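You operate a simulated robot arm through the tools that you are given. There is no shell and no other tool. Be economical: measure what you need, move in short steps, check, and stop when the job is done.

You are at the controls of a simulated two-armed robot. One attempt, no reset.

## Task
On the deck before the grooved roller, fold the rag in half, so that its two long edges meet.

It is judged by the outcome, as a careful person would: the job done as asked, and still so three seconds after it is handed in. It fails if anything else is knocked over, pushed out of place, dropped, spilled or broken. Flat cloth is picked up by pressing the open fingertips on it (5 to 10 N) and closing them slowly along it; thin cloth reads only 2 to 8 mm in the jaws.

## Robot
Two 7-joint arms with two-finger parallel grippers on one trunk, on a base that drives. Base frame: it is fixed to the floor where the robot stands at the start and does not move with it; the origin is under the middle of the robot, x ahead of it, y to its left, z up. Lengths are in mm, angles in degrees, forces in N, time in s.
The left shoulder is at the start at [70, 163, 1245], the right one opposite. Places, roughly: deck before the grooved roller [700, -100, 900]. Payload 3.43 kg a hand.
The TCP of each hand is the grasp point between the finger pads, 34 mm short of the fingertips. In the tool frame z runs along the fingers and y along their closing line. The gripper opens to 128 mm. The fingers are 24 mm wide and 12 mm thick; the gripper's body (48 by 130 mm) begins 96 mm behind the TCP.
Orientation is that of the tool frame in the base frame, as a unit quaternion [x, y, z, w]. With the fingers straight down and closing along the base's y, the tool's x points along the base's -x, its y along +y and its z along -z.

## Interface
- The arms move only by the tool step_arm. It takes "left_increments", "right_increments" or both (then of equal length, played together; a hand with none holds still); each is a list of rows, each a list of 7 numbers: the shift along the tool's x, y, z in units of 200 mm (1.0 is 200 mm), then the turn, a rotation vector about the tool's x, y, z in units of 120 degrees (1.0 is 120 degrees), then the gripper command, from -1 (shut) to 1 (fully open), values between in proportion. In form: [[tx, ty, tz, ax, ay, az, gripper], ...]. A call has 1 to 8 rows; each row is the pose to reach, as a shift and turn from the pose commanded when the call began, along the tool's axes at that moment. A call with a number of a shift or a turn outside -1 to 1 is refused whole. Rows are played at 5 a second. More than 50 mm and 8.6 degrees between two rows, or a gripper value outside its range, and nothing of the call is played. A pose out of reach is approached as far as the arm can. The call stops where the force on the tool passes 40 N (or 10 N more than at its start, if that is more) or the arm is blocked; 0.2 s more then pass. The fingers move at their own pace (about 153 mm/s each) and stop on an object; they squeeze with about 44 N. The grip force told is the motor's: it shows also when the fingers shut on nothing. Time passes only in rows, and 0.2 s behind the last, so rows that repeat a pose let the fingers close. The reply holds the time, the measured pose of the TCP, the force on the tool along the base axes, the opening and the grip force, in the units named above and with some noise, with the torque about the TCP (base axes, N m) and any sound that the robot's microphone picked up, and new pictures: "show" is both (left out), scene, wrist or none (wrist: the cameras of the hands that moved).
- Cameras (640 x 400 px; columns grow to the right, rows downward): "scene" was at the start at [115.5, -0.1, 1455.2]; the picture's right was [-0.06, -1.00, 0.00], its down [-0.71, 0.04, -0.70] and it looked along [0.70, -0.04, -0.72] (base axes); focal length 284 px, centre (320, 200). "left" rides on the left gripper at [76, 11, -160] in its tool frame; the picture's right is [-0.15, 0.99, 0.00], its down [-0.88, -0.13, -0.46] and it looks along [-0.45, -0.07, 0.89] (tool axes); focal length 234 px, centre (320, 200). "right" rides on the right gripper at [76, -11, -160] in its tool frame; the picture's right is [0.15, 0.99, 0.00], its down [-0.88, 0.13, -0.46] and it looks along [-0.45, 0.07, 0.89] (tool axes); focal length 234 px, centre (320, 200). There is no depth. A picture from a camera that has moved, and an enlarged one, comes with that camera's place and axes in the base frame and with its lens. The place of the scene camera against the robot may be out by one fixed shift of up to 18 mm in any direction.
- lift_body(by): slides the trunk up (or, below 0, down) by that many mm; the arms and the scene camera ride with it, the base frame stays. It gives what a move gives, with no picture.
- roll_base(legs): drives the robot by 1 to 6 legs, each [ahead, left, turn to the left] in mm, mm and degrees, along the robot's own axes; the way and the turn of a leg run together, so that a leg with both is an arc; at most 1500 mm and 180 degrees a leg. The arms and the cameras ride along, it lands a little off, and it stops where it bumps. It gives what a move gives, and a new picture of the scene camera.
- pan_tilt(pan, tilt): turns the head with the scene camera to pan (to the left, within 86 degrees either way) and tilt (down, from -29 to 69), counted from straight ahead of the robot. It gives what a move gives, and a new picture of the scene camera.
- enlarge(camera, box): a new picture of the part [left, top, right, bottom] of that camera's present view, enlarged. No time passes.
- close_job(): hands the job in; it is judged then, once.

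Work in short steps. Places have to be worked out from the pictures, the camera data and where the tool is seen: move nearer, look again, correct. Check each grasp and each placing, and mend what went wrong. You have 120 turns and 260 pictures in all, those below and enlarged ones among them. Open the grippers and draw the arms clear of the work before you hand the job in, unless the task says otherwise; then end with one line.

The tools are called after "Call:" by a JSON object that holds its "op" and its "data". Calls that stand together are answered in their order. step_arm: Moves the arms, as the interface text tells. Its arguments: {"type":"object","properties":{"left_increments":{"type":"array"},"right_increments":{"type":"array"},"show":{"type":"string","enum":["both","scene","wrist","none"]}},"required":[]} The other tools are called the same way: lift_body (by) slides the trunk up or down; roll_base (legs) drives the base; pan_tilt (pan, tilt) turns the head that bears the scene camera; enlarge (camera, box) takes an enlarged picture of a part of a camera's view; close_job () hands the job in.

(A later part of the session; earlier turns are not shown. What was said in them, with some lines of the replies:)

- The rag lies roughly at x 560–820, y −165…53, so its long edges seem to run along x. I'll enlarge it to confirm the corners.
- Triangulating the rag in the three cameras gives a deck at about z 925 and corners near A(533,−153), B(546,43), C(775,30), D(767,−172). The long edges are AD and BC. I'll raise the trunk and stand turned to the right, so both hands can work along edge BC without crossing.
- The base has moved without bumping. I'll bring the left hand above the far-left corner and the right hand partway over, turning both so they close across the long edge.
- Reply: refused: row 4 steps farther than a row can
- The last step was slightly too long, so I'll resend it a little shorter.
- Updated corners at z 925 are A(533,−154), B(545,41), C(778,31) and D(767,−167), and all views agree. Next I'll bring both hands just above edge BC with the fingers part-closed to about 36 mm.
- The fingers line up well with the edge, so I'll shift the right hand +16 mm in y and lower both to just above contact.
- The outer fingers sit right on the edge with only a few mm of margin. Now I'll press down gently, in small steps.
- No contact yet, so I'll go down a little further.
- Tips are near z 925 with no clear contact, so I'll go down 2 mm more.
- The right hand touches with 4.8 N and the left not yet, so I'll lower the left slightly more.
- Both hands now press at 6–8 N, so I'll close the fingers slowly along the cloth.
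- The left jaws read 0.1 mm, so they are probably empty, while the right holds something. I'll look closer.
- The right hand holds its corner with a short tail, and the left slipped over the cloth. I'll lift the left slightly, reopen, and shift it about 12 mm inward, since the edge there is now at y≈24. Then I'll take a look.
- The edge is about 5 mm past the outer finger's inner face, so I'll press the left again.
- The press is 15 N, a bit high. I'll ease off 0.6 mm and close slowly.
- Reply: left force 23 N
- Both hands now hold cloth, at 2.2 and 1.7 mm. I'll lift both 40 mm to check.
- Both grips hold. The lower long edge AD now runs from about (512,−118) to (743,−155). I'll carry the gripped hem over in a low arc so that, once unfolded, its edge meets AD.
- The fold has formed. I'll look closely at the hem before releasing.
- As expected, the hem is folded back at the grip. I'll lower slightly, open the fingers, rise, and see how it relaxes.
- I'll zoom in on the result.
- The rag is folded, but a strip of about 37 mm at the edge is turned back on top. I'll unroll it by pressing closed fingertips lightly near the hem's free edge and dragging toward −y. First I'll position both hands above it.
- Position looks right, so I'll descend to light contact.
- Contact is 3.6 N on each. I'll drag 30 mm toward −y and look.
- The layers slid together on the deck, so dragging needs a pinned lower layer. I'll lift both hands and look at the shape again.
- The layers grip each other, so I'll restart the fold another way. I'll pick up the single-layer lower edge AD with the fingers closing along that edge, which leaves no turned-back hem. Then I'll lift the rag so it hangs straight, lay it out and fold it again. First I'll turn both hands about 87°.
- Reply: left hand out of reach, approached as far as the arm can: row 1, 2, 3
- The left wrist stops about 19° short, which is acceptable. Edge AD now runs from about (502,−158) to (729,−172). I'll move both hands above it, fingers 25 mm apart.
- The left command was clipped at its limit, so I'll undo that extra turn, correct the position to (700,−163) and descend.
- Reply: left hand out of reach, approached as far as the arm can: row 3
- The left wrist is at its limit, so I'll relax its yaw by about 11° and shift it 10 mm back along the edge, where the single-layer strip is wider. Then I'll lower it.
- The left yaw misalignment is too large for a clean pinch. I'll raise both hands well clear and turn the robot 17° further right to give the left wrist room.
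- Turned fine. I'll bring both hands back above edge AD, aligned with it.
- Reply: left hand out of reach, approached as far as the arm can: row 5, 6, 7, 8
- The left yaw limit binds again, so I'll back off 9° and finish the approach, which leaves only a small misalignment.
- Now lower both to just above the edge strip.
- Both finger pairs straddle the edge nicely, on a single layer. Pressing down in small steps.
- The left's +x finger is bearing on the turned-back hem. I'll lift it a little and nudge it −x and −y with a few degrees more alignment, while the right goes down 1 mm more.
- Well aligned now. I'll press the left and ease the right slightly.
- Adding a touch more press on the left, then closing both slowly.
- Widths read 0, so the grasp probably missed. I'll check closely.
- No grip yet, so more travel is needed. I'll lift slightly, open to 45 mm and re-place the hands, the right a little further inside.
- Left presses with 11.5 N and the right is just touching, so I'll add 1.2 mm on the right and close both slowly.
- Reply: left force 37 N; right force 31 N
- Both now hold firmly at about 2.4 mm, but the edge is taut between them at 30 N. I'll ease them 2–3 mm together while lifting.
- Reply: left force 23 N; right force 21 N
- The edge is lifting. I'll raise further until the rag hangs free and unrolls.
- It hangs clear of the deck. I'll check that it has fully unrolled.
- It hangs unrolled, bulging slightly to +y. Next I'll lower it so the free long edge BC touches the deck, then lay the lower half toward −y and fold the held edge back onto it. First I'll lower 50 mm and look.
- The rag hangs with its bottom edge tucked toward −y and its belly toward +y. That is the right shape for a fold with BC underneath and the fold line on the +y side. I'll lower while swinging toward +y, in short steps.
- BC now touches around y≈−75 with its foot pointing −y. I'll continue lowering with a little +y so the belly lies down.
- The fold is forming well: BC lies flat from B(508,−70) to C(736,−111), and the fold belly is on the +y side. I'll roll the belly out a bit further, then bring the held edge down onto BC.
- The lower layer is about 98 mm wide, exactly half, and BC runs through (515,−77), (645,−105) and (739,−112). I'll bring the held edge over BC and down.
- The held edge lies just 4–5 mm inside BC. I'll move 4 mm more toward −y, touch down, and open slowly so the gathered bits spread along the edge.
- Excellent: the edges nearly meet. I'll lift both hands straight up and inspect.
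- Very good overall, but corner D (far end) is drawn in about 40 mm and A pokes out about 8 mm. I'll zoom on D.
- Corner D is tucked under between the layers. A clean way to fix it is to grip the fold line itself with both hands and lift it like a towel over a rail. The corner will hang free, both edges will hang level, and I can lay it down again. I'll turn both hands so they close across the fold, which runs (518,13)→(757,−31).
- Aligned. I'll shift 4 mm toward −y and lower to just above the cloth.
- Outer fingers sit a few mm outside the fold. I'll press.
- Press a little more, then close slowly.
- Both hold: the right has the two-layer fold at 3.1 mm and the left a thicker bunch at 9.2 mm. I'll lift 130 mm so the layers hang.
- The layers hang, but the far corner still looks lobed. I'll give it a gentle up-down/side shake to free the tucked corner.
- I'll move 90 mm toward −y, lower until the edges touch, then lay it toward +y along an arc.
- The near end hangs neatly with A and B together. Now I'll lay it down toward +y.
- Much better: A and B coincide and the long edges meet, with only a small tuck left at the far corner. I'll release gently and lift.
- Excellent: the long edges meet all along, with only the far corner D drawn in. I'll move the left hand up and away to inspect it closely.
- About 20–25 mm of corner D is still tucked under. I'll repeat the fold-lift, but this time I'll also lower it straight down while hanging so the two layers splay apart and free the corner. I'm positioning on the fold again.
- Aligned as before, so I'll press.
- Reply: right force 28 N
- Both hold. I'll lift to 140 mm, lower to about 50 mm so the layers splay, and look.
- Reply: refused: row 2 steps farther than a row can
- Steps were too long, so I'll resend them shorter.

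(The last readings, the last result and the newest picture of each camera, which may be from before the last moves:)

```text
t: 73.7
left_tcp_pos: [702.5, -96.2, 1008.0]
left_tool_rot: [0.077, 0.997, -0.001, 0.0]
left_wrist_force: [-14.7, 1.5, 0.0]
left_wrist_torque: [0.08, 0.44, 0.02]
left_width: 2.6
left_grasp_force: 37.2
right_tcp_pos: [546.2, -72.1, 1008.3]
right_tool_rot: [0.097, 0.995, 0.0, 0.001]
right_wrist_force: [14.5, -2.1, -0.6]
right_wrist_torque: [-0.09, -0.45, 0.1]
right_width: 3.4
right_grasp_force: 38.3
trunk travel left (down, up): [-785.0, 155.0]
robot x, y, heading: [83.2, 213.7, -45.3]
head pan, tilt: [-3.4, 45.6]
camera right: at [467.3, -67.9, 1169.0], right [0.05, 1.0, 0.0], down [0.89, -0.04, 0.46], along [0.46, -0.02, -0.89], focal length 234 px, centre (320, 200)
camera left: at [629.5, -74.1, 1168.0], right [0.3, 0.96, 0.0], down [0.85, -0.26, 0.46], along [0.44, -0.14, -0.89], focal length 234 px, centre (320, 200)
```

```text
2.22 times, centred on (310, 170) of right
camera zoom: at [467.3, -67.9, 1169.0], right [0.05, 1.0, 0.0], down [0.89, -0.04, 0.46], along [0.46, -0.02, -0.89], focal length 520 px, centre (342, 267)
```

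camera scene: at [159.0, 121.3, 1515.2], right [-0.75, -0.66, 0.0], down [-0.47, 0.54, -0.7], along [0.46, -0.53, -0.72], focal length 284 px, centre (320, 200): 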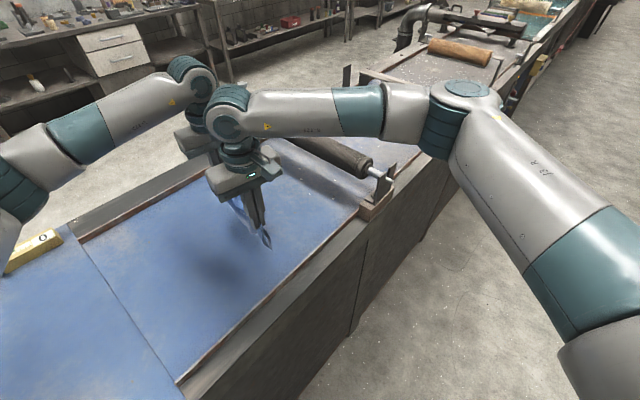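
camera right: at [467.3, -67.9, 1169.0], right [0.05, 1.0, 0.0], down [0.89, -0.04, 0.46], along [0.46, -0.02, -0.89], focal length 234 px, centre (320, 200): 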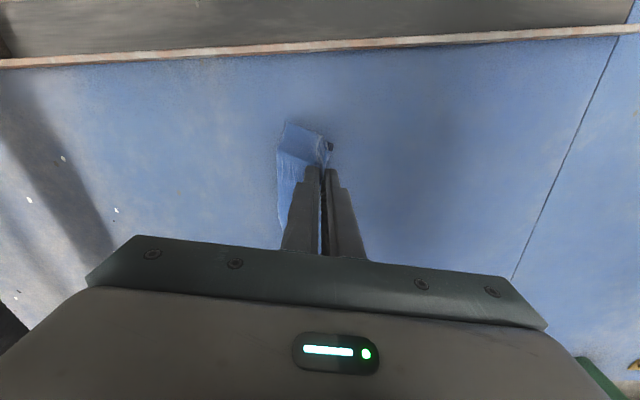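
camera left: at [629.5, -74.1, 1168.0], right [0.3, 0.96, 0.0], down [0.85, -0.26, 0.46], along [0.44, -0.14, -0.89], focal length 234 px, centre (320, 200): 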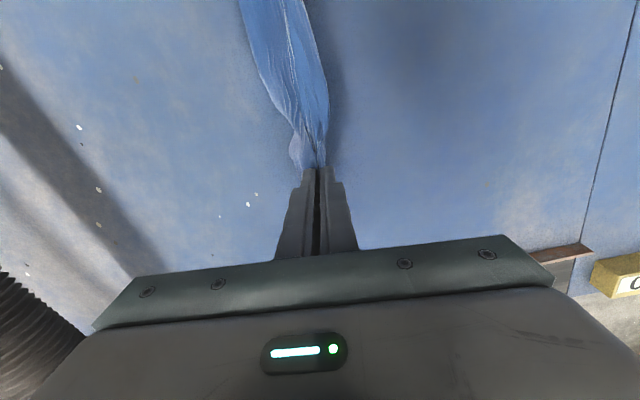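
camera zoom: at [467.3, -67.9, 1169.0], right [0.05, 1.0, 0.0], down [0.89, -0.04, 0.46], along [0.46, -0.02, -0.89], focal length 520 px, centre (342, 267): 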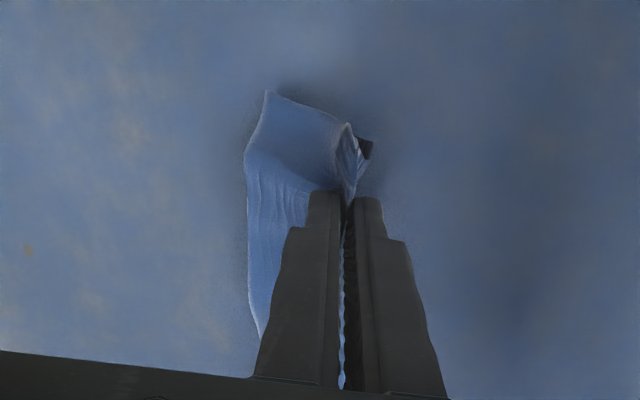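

I'll raise it again, pause, and then lay toward +y as before.

Call:
{"op": "step_arm", "data": {"left_increments": [[0, 0, -0.22, 0, 0, 0, -1], [0, 0, -0.44, 0, 0, 0, -1], [0, 0, -0.6, 0, 0, 0, -1], [0, 0, -0.4, 0, 0, 0, -1], [0, 0, -0.6, 0, 0, 0, -1], [0, 0, -0.4, 0, 0, 0, -1], [0, 0, -0.3, 0, 0, 0, -1], [0, 0, -0.25, 0, 0, 0, -1]], "right_increments": [[0, 0.008, -0.22, 0, 0, 0, -1], [0, 0.008, -0.44, 0, 0, 0, -1], [0, 0.008, -0.6, 0, 0, 0, -1], [0, 0.008, -0.4, 0, 0, 0, -1], [0, 0.008, -0.6, 0, 0, 0, -1], [0, 0.008, -0.4, 0, 0, 0, -1], [0, 0.008, -0.3, 0, 0, 0, -1], [0, 0.008, -0.25, 0, 0, 0, -1]], "show": "wrist"}}

Call:
{"op": "enlarge", "data": {"camera": "left", "box": [200, 0, 400, 210]}}

Call:
{"op": "enlarge", "data": {"camera": "scene", "box": [170, 150, 310, 290]}}

```text
t: 75.5
left_tcp_pos: [700.9, -95.9, 1057.1]
left_tool_rot: [0.076, 0.997, 0.001, 0.002]
left_wrist_force: [-7.8, 1.5, 0.1]
left_wrist_torque: [0.06, 0.28, 0.01]
left_width: 2.7
left_grasp_force: 37.2
right_tcp_pos: [545.4, -70.4, 1059.0]
right_tool_rot: [0.097, 0.995, 0.0, 0.001]
right_wrist_force: [9.0, -1.4, 0.1]
right_wrist_torque: [-0.08, -0.23, 0.04]
right_width: 3.5
right_grasp_force: 37.9
trunk travel left (down, up): [-785.0, 155.0]
robot x, y, heading: [90.7, 212.4, -45.4]
head pan, tilt: [-3.4, 45.6]
camera right: at [467.0, -66.8, 1218.8], right [0.05, 1.0, 0.0], down [0.89, -0.04, 0.46], along [0.46, -0.02, -0.89], focal length 234 px, centre (320, 200)
camera left: at [627.0, -74.0, 1216.8], right [0.3, 0.96, 0.0], down [0.85, -0.26, 0.46], along [0.44, -0.14, -0.89], focal length 234 px, centre (320, 200)
```

right: 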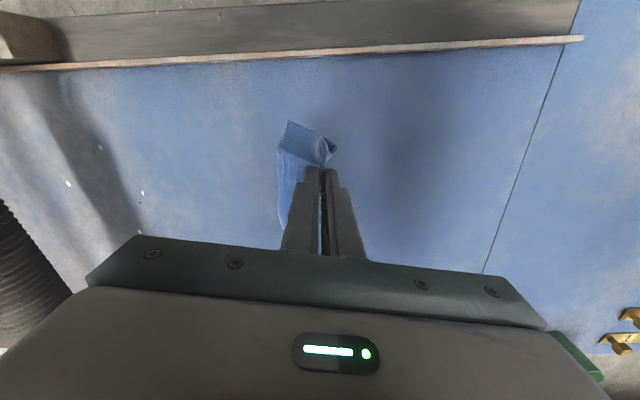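
left: 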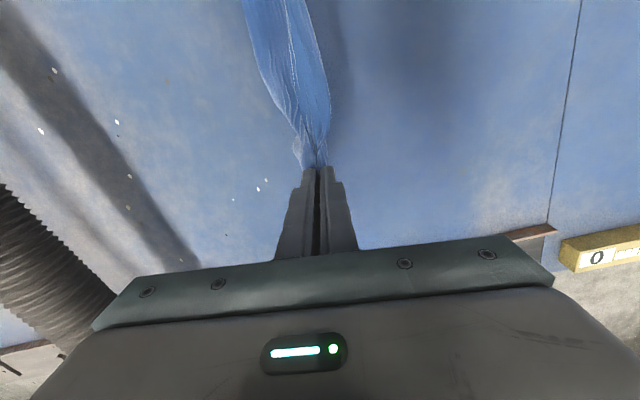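

```text
1.90 times, centred on (300, 105) of left
camera zoom: at [627.0, -74.0, 1216.8], right [0.3, 0.96, 0.0], down [0.85, -0.26, 0.46], along [0.44, -0.14, -0.89], focal length 446 px, centre (358, 381)
```

zoom: 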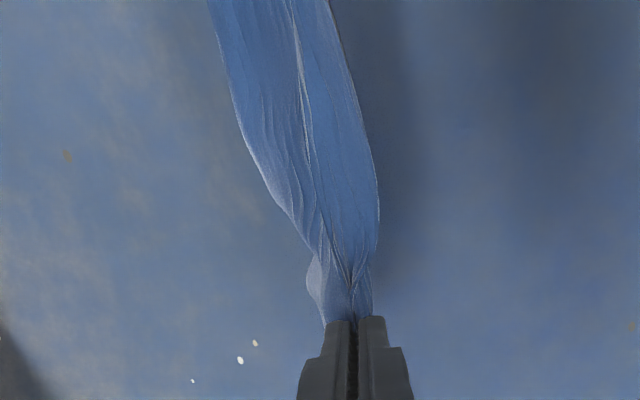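

```text
2.86 times, centred on (240, 220) of scene
camera zoom: at [158.0, 122.6, 1515.4], right [-0.75, -0.66, 0.0], down [-0.47, 0.54, -0.7], along [0.46, -0.53, -0.71], focal length 812 px, centre (549, 143)
```

zoom: 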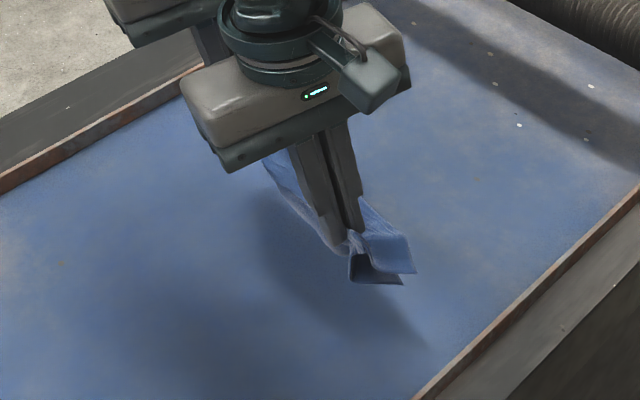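

Now lay it toward +y.

Call:
{"op": "step_arm", "data": {"left_increments": [[0, 0, 0.08, 0, 0, 0, -1], [0, 0.06, 0.145, 0, 0, 0, -1], [0, 0.16, 0.22, 0, 0, 0, -1], [0, 0.26, 0.31, 0, 0, 0, -1], [0, 0.34, 0.395, 0, 0, 0, -1], [0, 0.4, 0.45, 0, 0, 0, -1], [0, 0.41, 0.465, 0, 0, 0, -1]], "right_increments": [[0, 0, 0.08, 0, 0, 0, -1], [0, 0.06, 0.145, 0, 0, 0, -1], [0, 0.16, 0.22, 0, 0, 0, -1], [0, 0.26, 0.31, 0, 0, 0, -1], [0, 0.34, 0.395, 0, 0, 0, -1], [0, 0.4, 0.45, 0, 0, 0, -1], [0, 0.41, 0.465, 0, 0, 0, -1]], "show": "wrist"}}

Call:
{"op": "enlarge", "data": {"camera": "left", "box": [160, 0, 400, 220]}}

Call:
{"op": "enlarge", "data": {"camera": "right", "box": [200, 80, 400, 250]}}

```text
t: 77.1
left_tcp_pos: [714.4, -14.3, 964.8]
left_tool_rot: [0.077, 0.997, 0.0, 0.001]
left_wrist_force: [-1.1, -0.1, 0.4]
left_wrist_torque: [0.0, 0.05, -0.02]
left_width: 2.3
left_grasp_force: 37.5
right_tcp_pos: [561.2, 11.1, 964.0]
right_tool_rot: [0.096, 0.995, 0.0, 0.0]
right_wrist_force: [1.2, 0.0, 2.4]
right_wrist_torque: [0.0, -0.01, 0.04]
right_width: 3.7
right_grasp_force: 38.1
trunk travel left (down, up): [-785.0, 155.0]
robot x, y, heading: [90.9, 214.1, -45.7]
head pan, tilt: [-3.4, 45.6]
camera right: at [484.1, 14.8, 1124.9], right [0.05, 1.0, 0.0], down [0.89, -0.04, 0.46], along [0.46, -0.02, -0.89], focal length 234 px, centre (320, 200)
camera left: at [640.1, 7.2, 1123.9], right [0.3, 0.96, 0.0], down [0.85, -0.26, 0.46], along [0.44, -0.14, -0.89], focal length 234 px, centre (320, 200)
```

right: 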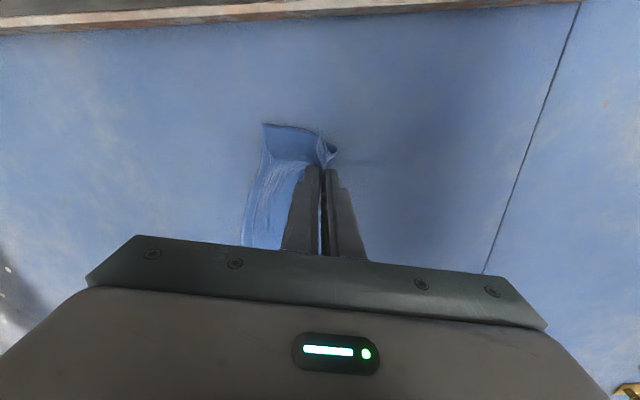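
left: 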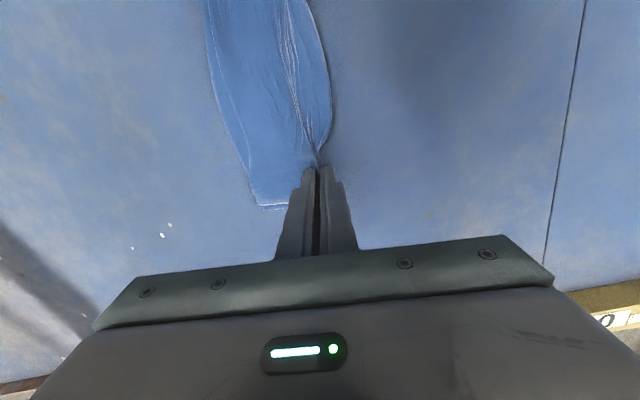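

```text
1.82 times, centred on (280, 110) of left
camera zoom: at [640.1, 7.2, 1123.9], right [0.3, 0.96, 0.0], down [0.85, -0.26, 0.46], along [0.44, -0.14, -0.89], focal length 426 px, centre (393, 364)
```

zoom: 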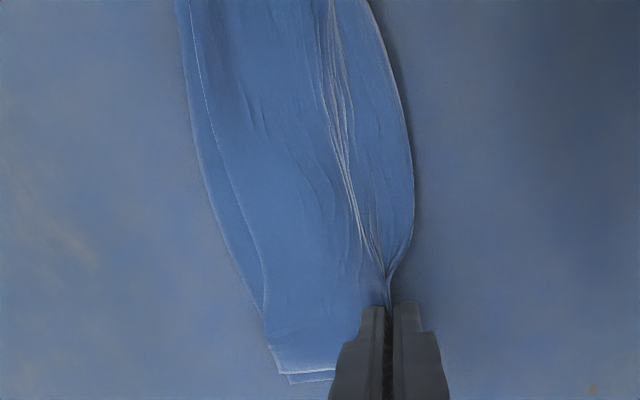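

```text
2.35 times, centred on (300, 165) of right
camera zoom: at [484.1, 14.8, 1124.9], right [0.05, 1.0, 0.0], down [0.89, -0.04, 0.46], along [0.46, -0.02, -0.89], focal length 551 px, centre (367, 282)
```

zoom: 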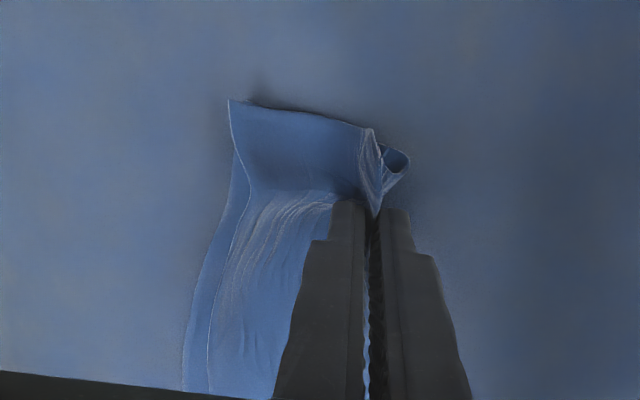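

Corner D is now free and lies almost on C. I'll release gently and lift away.

Call:
{"op": "step_arm", "data": {"left_increments": [[0, 0, 0.02, 0, 0, 0, -1], [0, 0.0, 0.02, 0, 0, 0, -0.85], [0, 0.0, 0.02, 0, 0, 0, -0.7], [0, 0.0, 0.02, 0, 0, 0, -0.55], [0, 0, -0.1, 0, 0, 0, -0.55], [0, 0, -0.3, 0, 0, 0, -0.55], [0, 0, -0.5, 0, 0, 0, -0.55]], "right_increments": [[0, 0, 0.02, 0, 0, 0, -1], [0, 0.0, 0.02, 0, 0, 0, -0.85], [0, 0.0, 0.02, 0, 0, 0, -0.7], [0, 0.0, 0.02, 0, 0, 0, -0.55], [0, 0, -0.1, 0, 0, 0, -0.55], [0, 0, -0.3, 0, 0, 0, -0.55], [0, 0, -0.5, 0, 0, 0, -0.55]], "show": "wrist"}}

Call:
{"op": "enlarge", "data": {"camera": "left", "box": [200, 0, 380, 210]}}

Call:
{"op": "enlarge", "data": {"camera": "right", "box": [240, 90, 380, 260]}}

```text
t: 78.7
left_tcp_pos: [715.1, -13.6, 1064.3]
left_tool_rot: [0.076, 0.997, 0.0, 0.0]
left_wrist_force: [-0.3, 0.1, -0.1]
left_wrist_torque: [0.01, -0.03, -0.02]
left_width: 28.7
left_grasp_force: 0.0
right_tcp_pos: [561.4, 11.9, 1064.2]
right_tool_rot: [0.095, 0.995, 0.0, -0.001]
right_wrist_force: [-0.1, 0.4, -0.4]
right_wrist_torque: [-0.03, 0.01, -0.03]
right_width: 28.8
right_grasp_force: 0.1
trunk travel left (down, up): [-785.0, 155.0]
robot x, y, heading: [83.7, 215.5, -45.2]
head pan, tilt: [-3.4, 45.6]
camera right: at [485.0, 14.9, 1225.8], right [0.05, 1.0, 0.0], down [0.89, -0.04, 0.46], along [0.46, -0.02, -0.89], focal length 234 px, centre (320, 200)
camera left: at [642.1, 8.0, 1224.5], right [0.3, 0.96, 0.0], down [0.85, -0.26, 0.46], along [0.44, -0.13, -0.89], focal length 234 px, centre (320, 200)
```

right: 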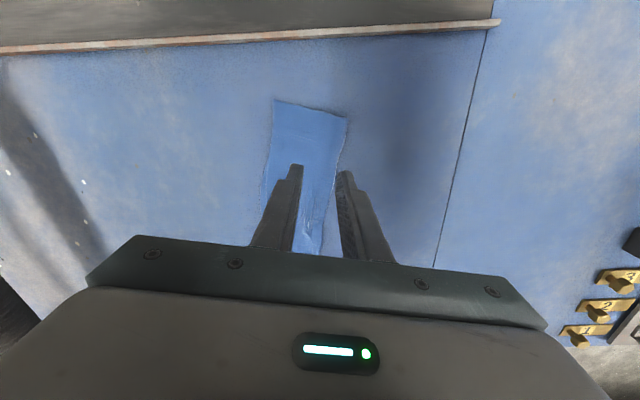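
left: 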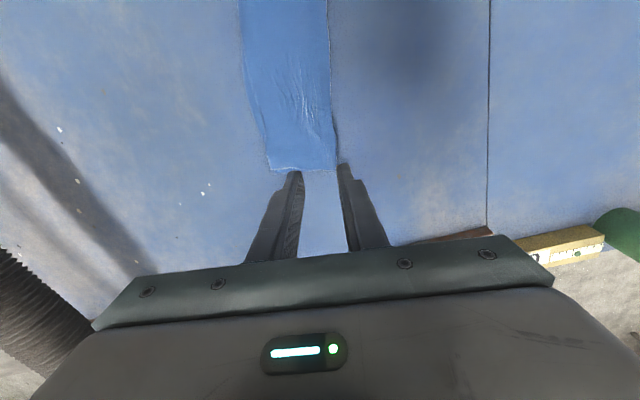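

```text
1.90 times, centred on (290, 105) of left
camera zoom: at [642.1, 8.0, 1224.5], right [0.3, 0.96, 0.0], down [0.85, -0.26, 0.46], along [0.44, -0.13, -0.89], focal length 446 px, centre (377, 381)
```

zoom: 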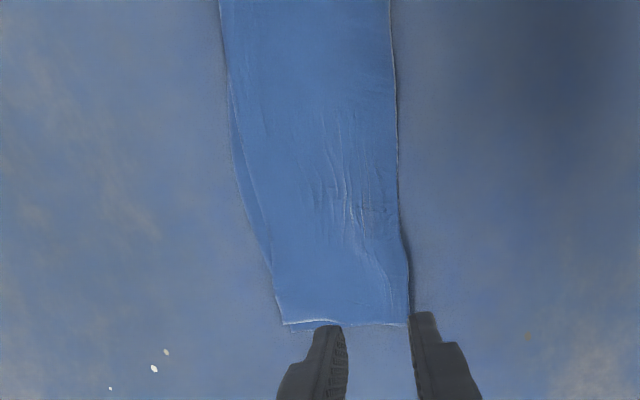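

```text
2.35 times, centred on (310, 175) of right
camera zoom: at [485.0, 14.9, 1225.8], right [0.05, 1.0, 0.0], down [0.89, -0.04, 0.46], along [0.46, -0.02, -0.89], focal length 551 px, centre (344, 259)
```

zoom: 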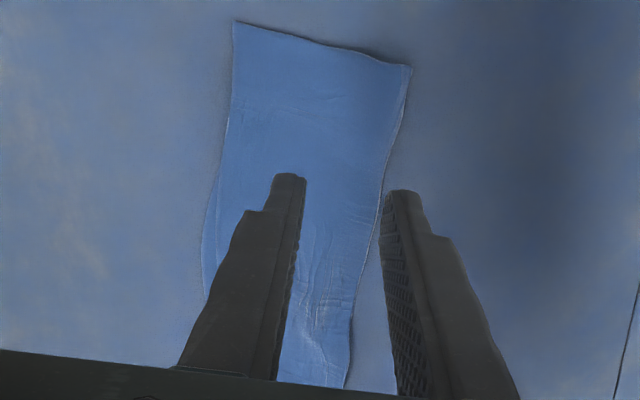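

The rag is now cleanly folded, with the long edges meeting within a few mm. I'll open the grippers, draw both hands up and away, and check the scene.

Call:
{"op": "step_arm", "data": {"left_increments": [[0, 0, -0.2, 0, 0, 0, 0], [0.05, 0.15, -0.38, 0, 0, 0, 1], [0.15, 0.35, -0.45, 0, 0, 0, 1], [0.25, 0.55, -0.45, 0, 0, 0, 1], [0.3, 0.75, -0.45, 0, 0, 0, 1]], "right_increments": [[0, 0, -0.2, 0, 0, 0, 0], [0.15, -0.05, -0.38, 0, 0, 0, 1], [0.35, -0.15, -0.45, 0, 0, 0, 1], [0.5, -0.3, -0.45, 0, 0, 0, 1], [0.6, -0.5, -0.45, 0, 0, 0, 1]], "show": "scene"}}

Call:
{"op": "enlarge", "data": {"camera": "scene", "box": [170, 180, 300, 290]}}

```text
t: 79.9
left_tcp_pos: [676.3, 143.0, 1157.0]
left_tool_rot: [0.077, 0.997, 0.0, 0.001]
left_wrist_force: [0.0, 0.1, 0.9]
left_wrist_torque: [-0.03, -0.02, 0.03]
left_width: 128.1
left_grasp_force: 0.0
right_tcp_pos: [422.9, -63.3, 1153.2]
right_tool_rot: [0.096, 0.995, -0.001, 0.0]
right_wrist_force: [0.1, 0.0, -0.2]
right_wrist_torque: [0.02, -0.02, -0.02]
right_width: 127.9
right_grasp_force: 0.1
trunk travel left (down, up): [-785.0, 155.0]
robot x, y, heading: [85.6, 209.1, -45.6]
head pan, tilt: [-3.4, 45.6]
camera scene: at [156.9, 122.4, 1515.4], right [-0.75, -0.66, 0.0], down [-0.47, 0.54, -0.7], along [0.46, -0.53, -0.71], focal length 284 px, centre (320, 200)
```

scene: 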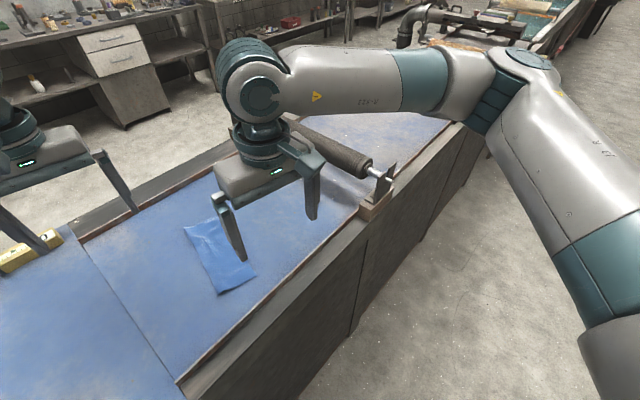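

```text
3.64 times, centred on (235, 235) of scene
camera zoom: at [156.9, 122.4, 1515.4], right [-0.75, -0.66, 0.0], down [-0.47, 0.54, -0.7], along [0.46, -0.53, -0.71], focal length 1034 px, centre (629, 73)
```

zoom: 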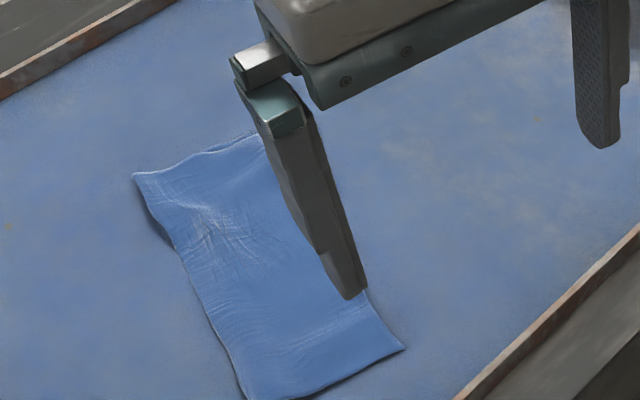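

The fold is neat and nothing else was disturbed. I'll move the right hand a bit further aside and then hand in.

Call:
{"op": "step_arm", "data": {"right_increments": [[0, -0.2, -0.1, 0, 0, 0, 1], [0, -0.4, -0.15, 0, 0, 0, 1], [0, -0.6, -0.15, 0, 0, 0, 1], [0, -0.8, -0.15, 0, 0, 0, 1]], "show": "scene"}}

Call:
{"op": "enlarge", "data": {"camera": "scene", "box": [170, 190, 300, 300]}}

```text
t: 80.9
left_tcp_pos: [677.0, 140.4, 1156.5]
left_tool_rot: [0.076, 0.997, 0.002, 0.002]
left_wrist_force: [-0.1, -0.4, 0.3]
left_wrist_torque: [0.02, 0.0, 0.01]
left_width: 128.0
left_grasp_force: 0.1
right_tcp_pos: [394.1, -223.2, 1183.5]
right_tool_rot: [0.098, 0.995, 0.002, 0.0]
right_wrist_force: [-0.6, -0.3, -0.2]
right_wrist_torque: [0.03, -0.01, 0.0]
right_width: 127.6
right_grasp_force: 0.1
trunk travel left (down, up): [-785.0, 155.0]
robot x, y, heading: [89.4, 211.5, -45.4]
head pan, tilt: [-3.4, 45.6]
camera scene: at [157.7, 119.9, 1515.1], right [-0.75, -0.66, 0.0], down [-0.47, 0.54, -0.7], along [0.46, -0.53, -0.72], focal length 284 px, centre (320, 200)
```

scene: 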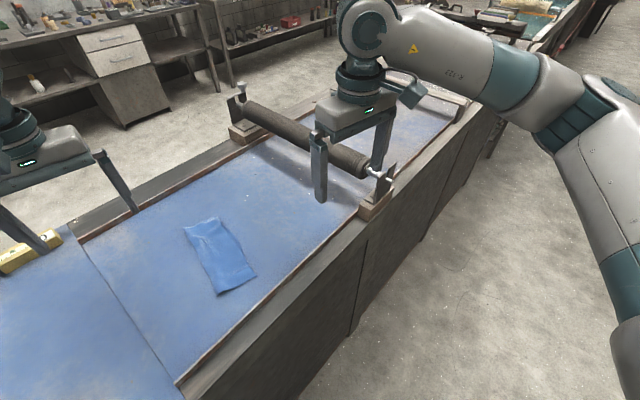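

```text
3.64 times, centred on (235, 245) of scene
camera zoom: at [157.7, 119.9, 1515.1], right [-0.75, -0.66, 0.0], down [-0.47, 0.54, -0.7], along [0.46, -0.53, -0.72], focal length 1034 px, centre (629, 36)
```

zoom: 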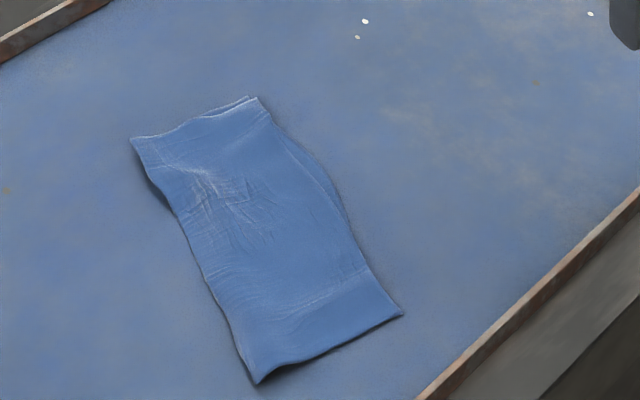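

The rag lies folded in half with the long edges meeting and all corners matched, so I'm handing in.

Call:
{"op": "close_job", "data": {}}

```text
The job is handed in.
```

The rag is folded in half on the deck before the grooved roller, with its two long edges meeting to within about 8 mm; a few light wrinkles remain, and nothing else appears to have been disturbed.
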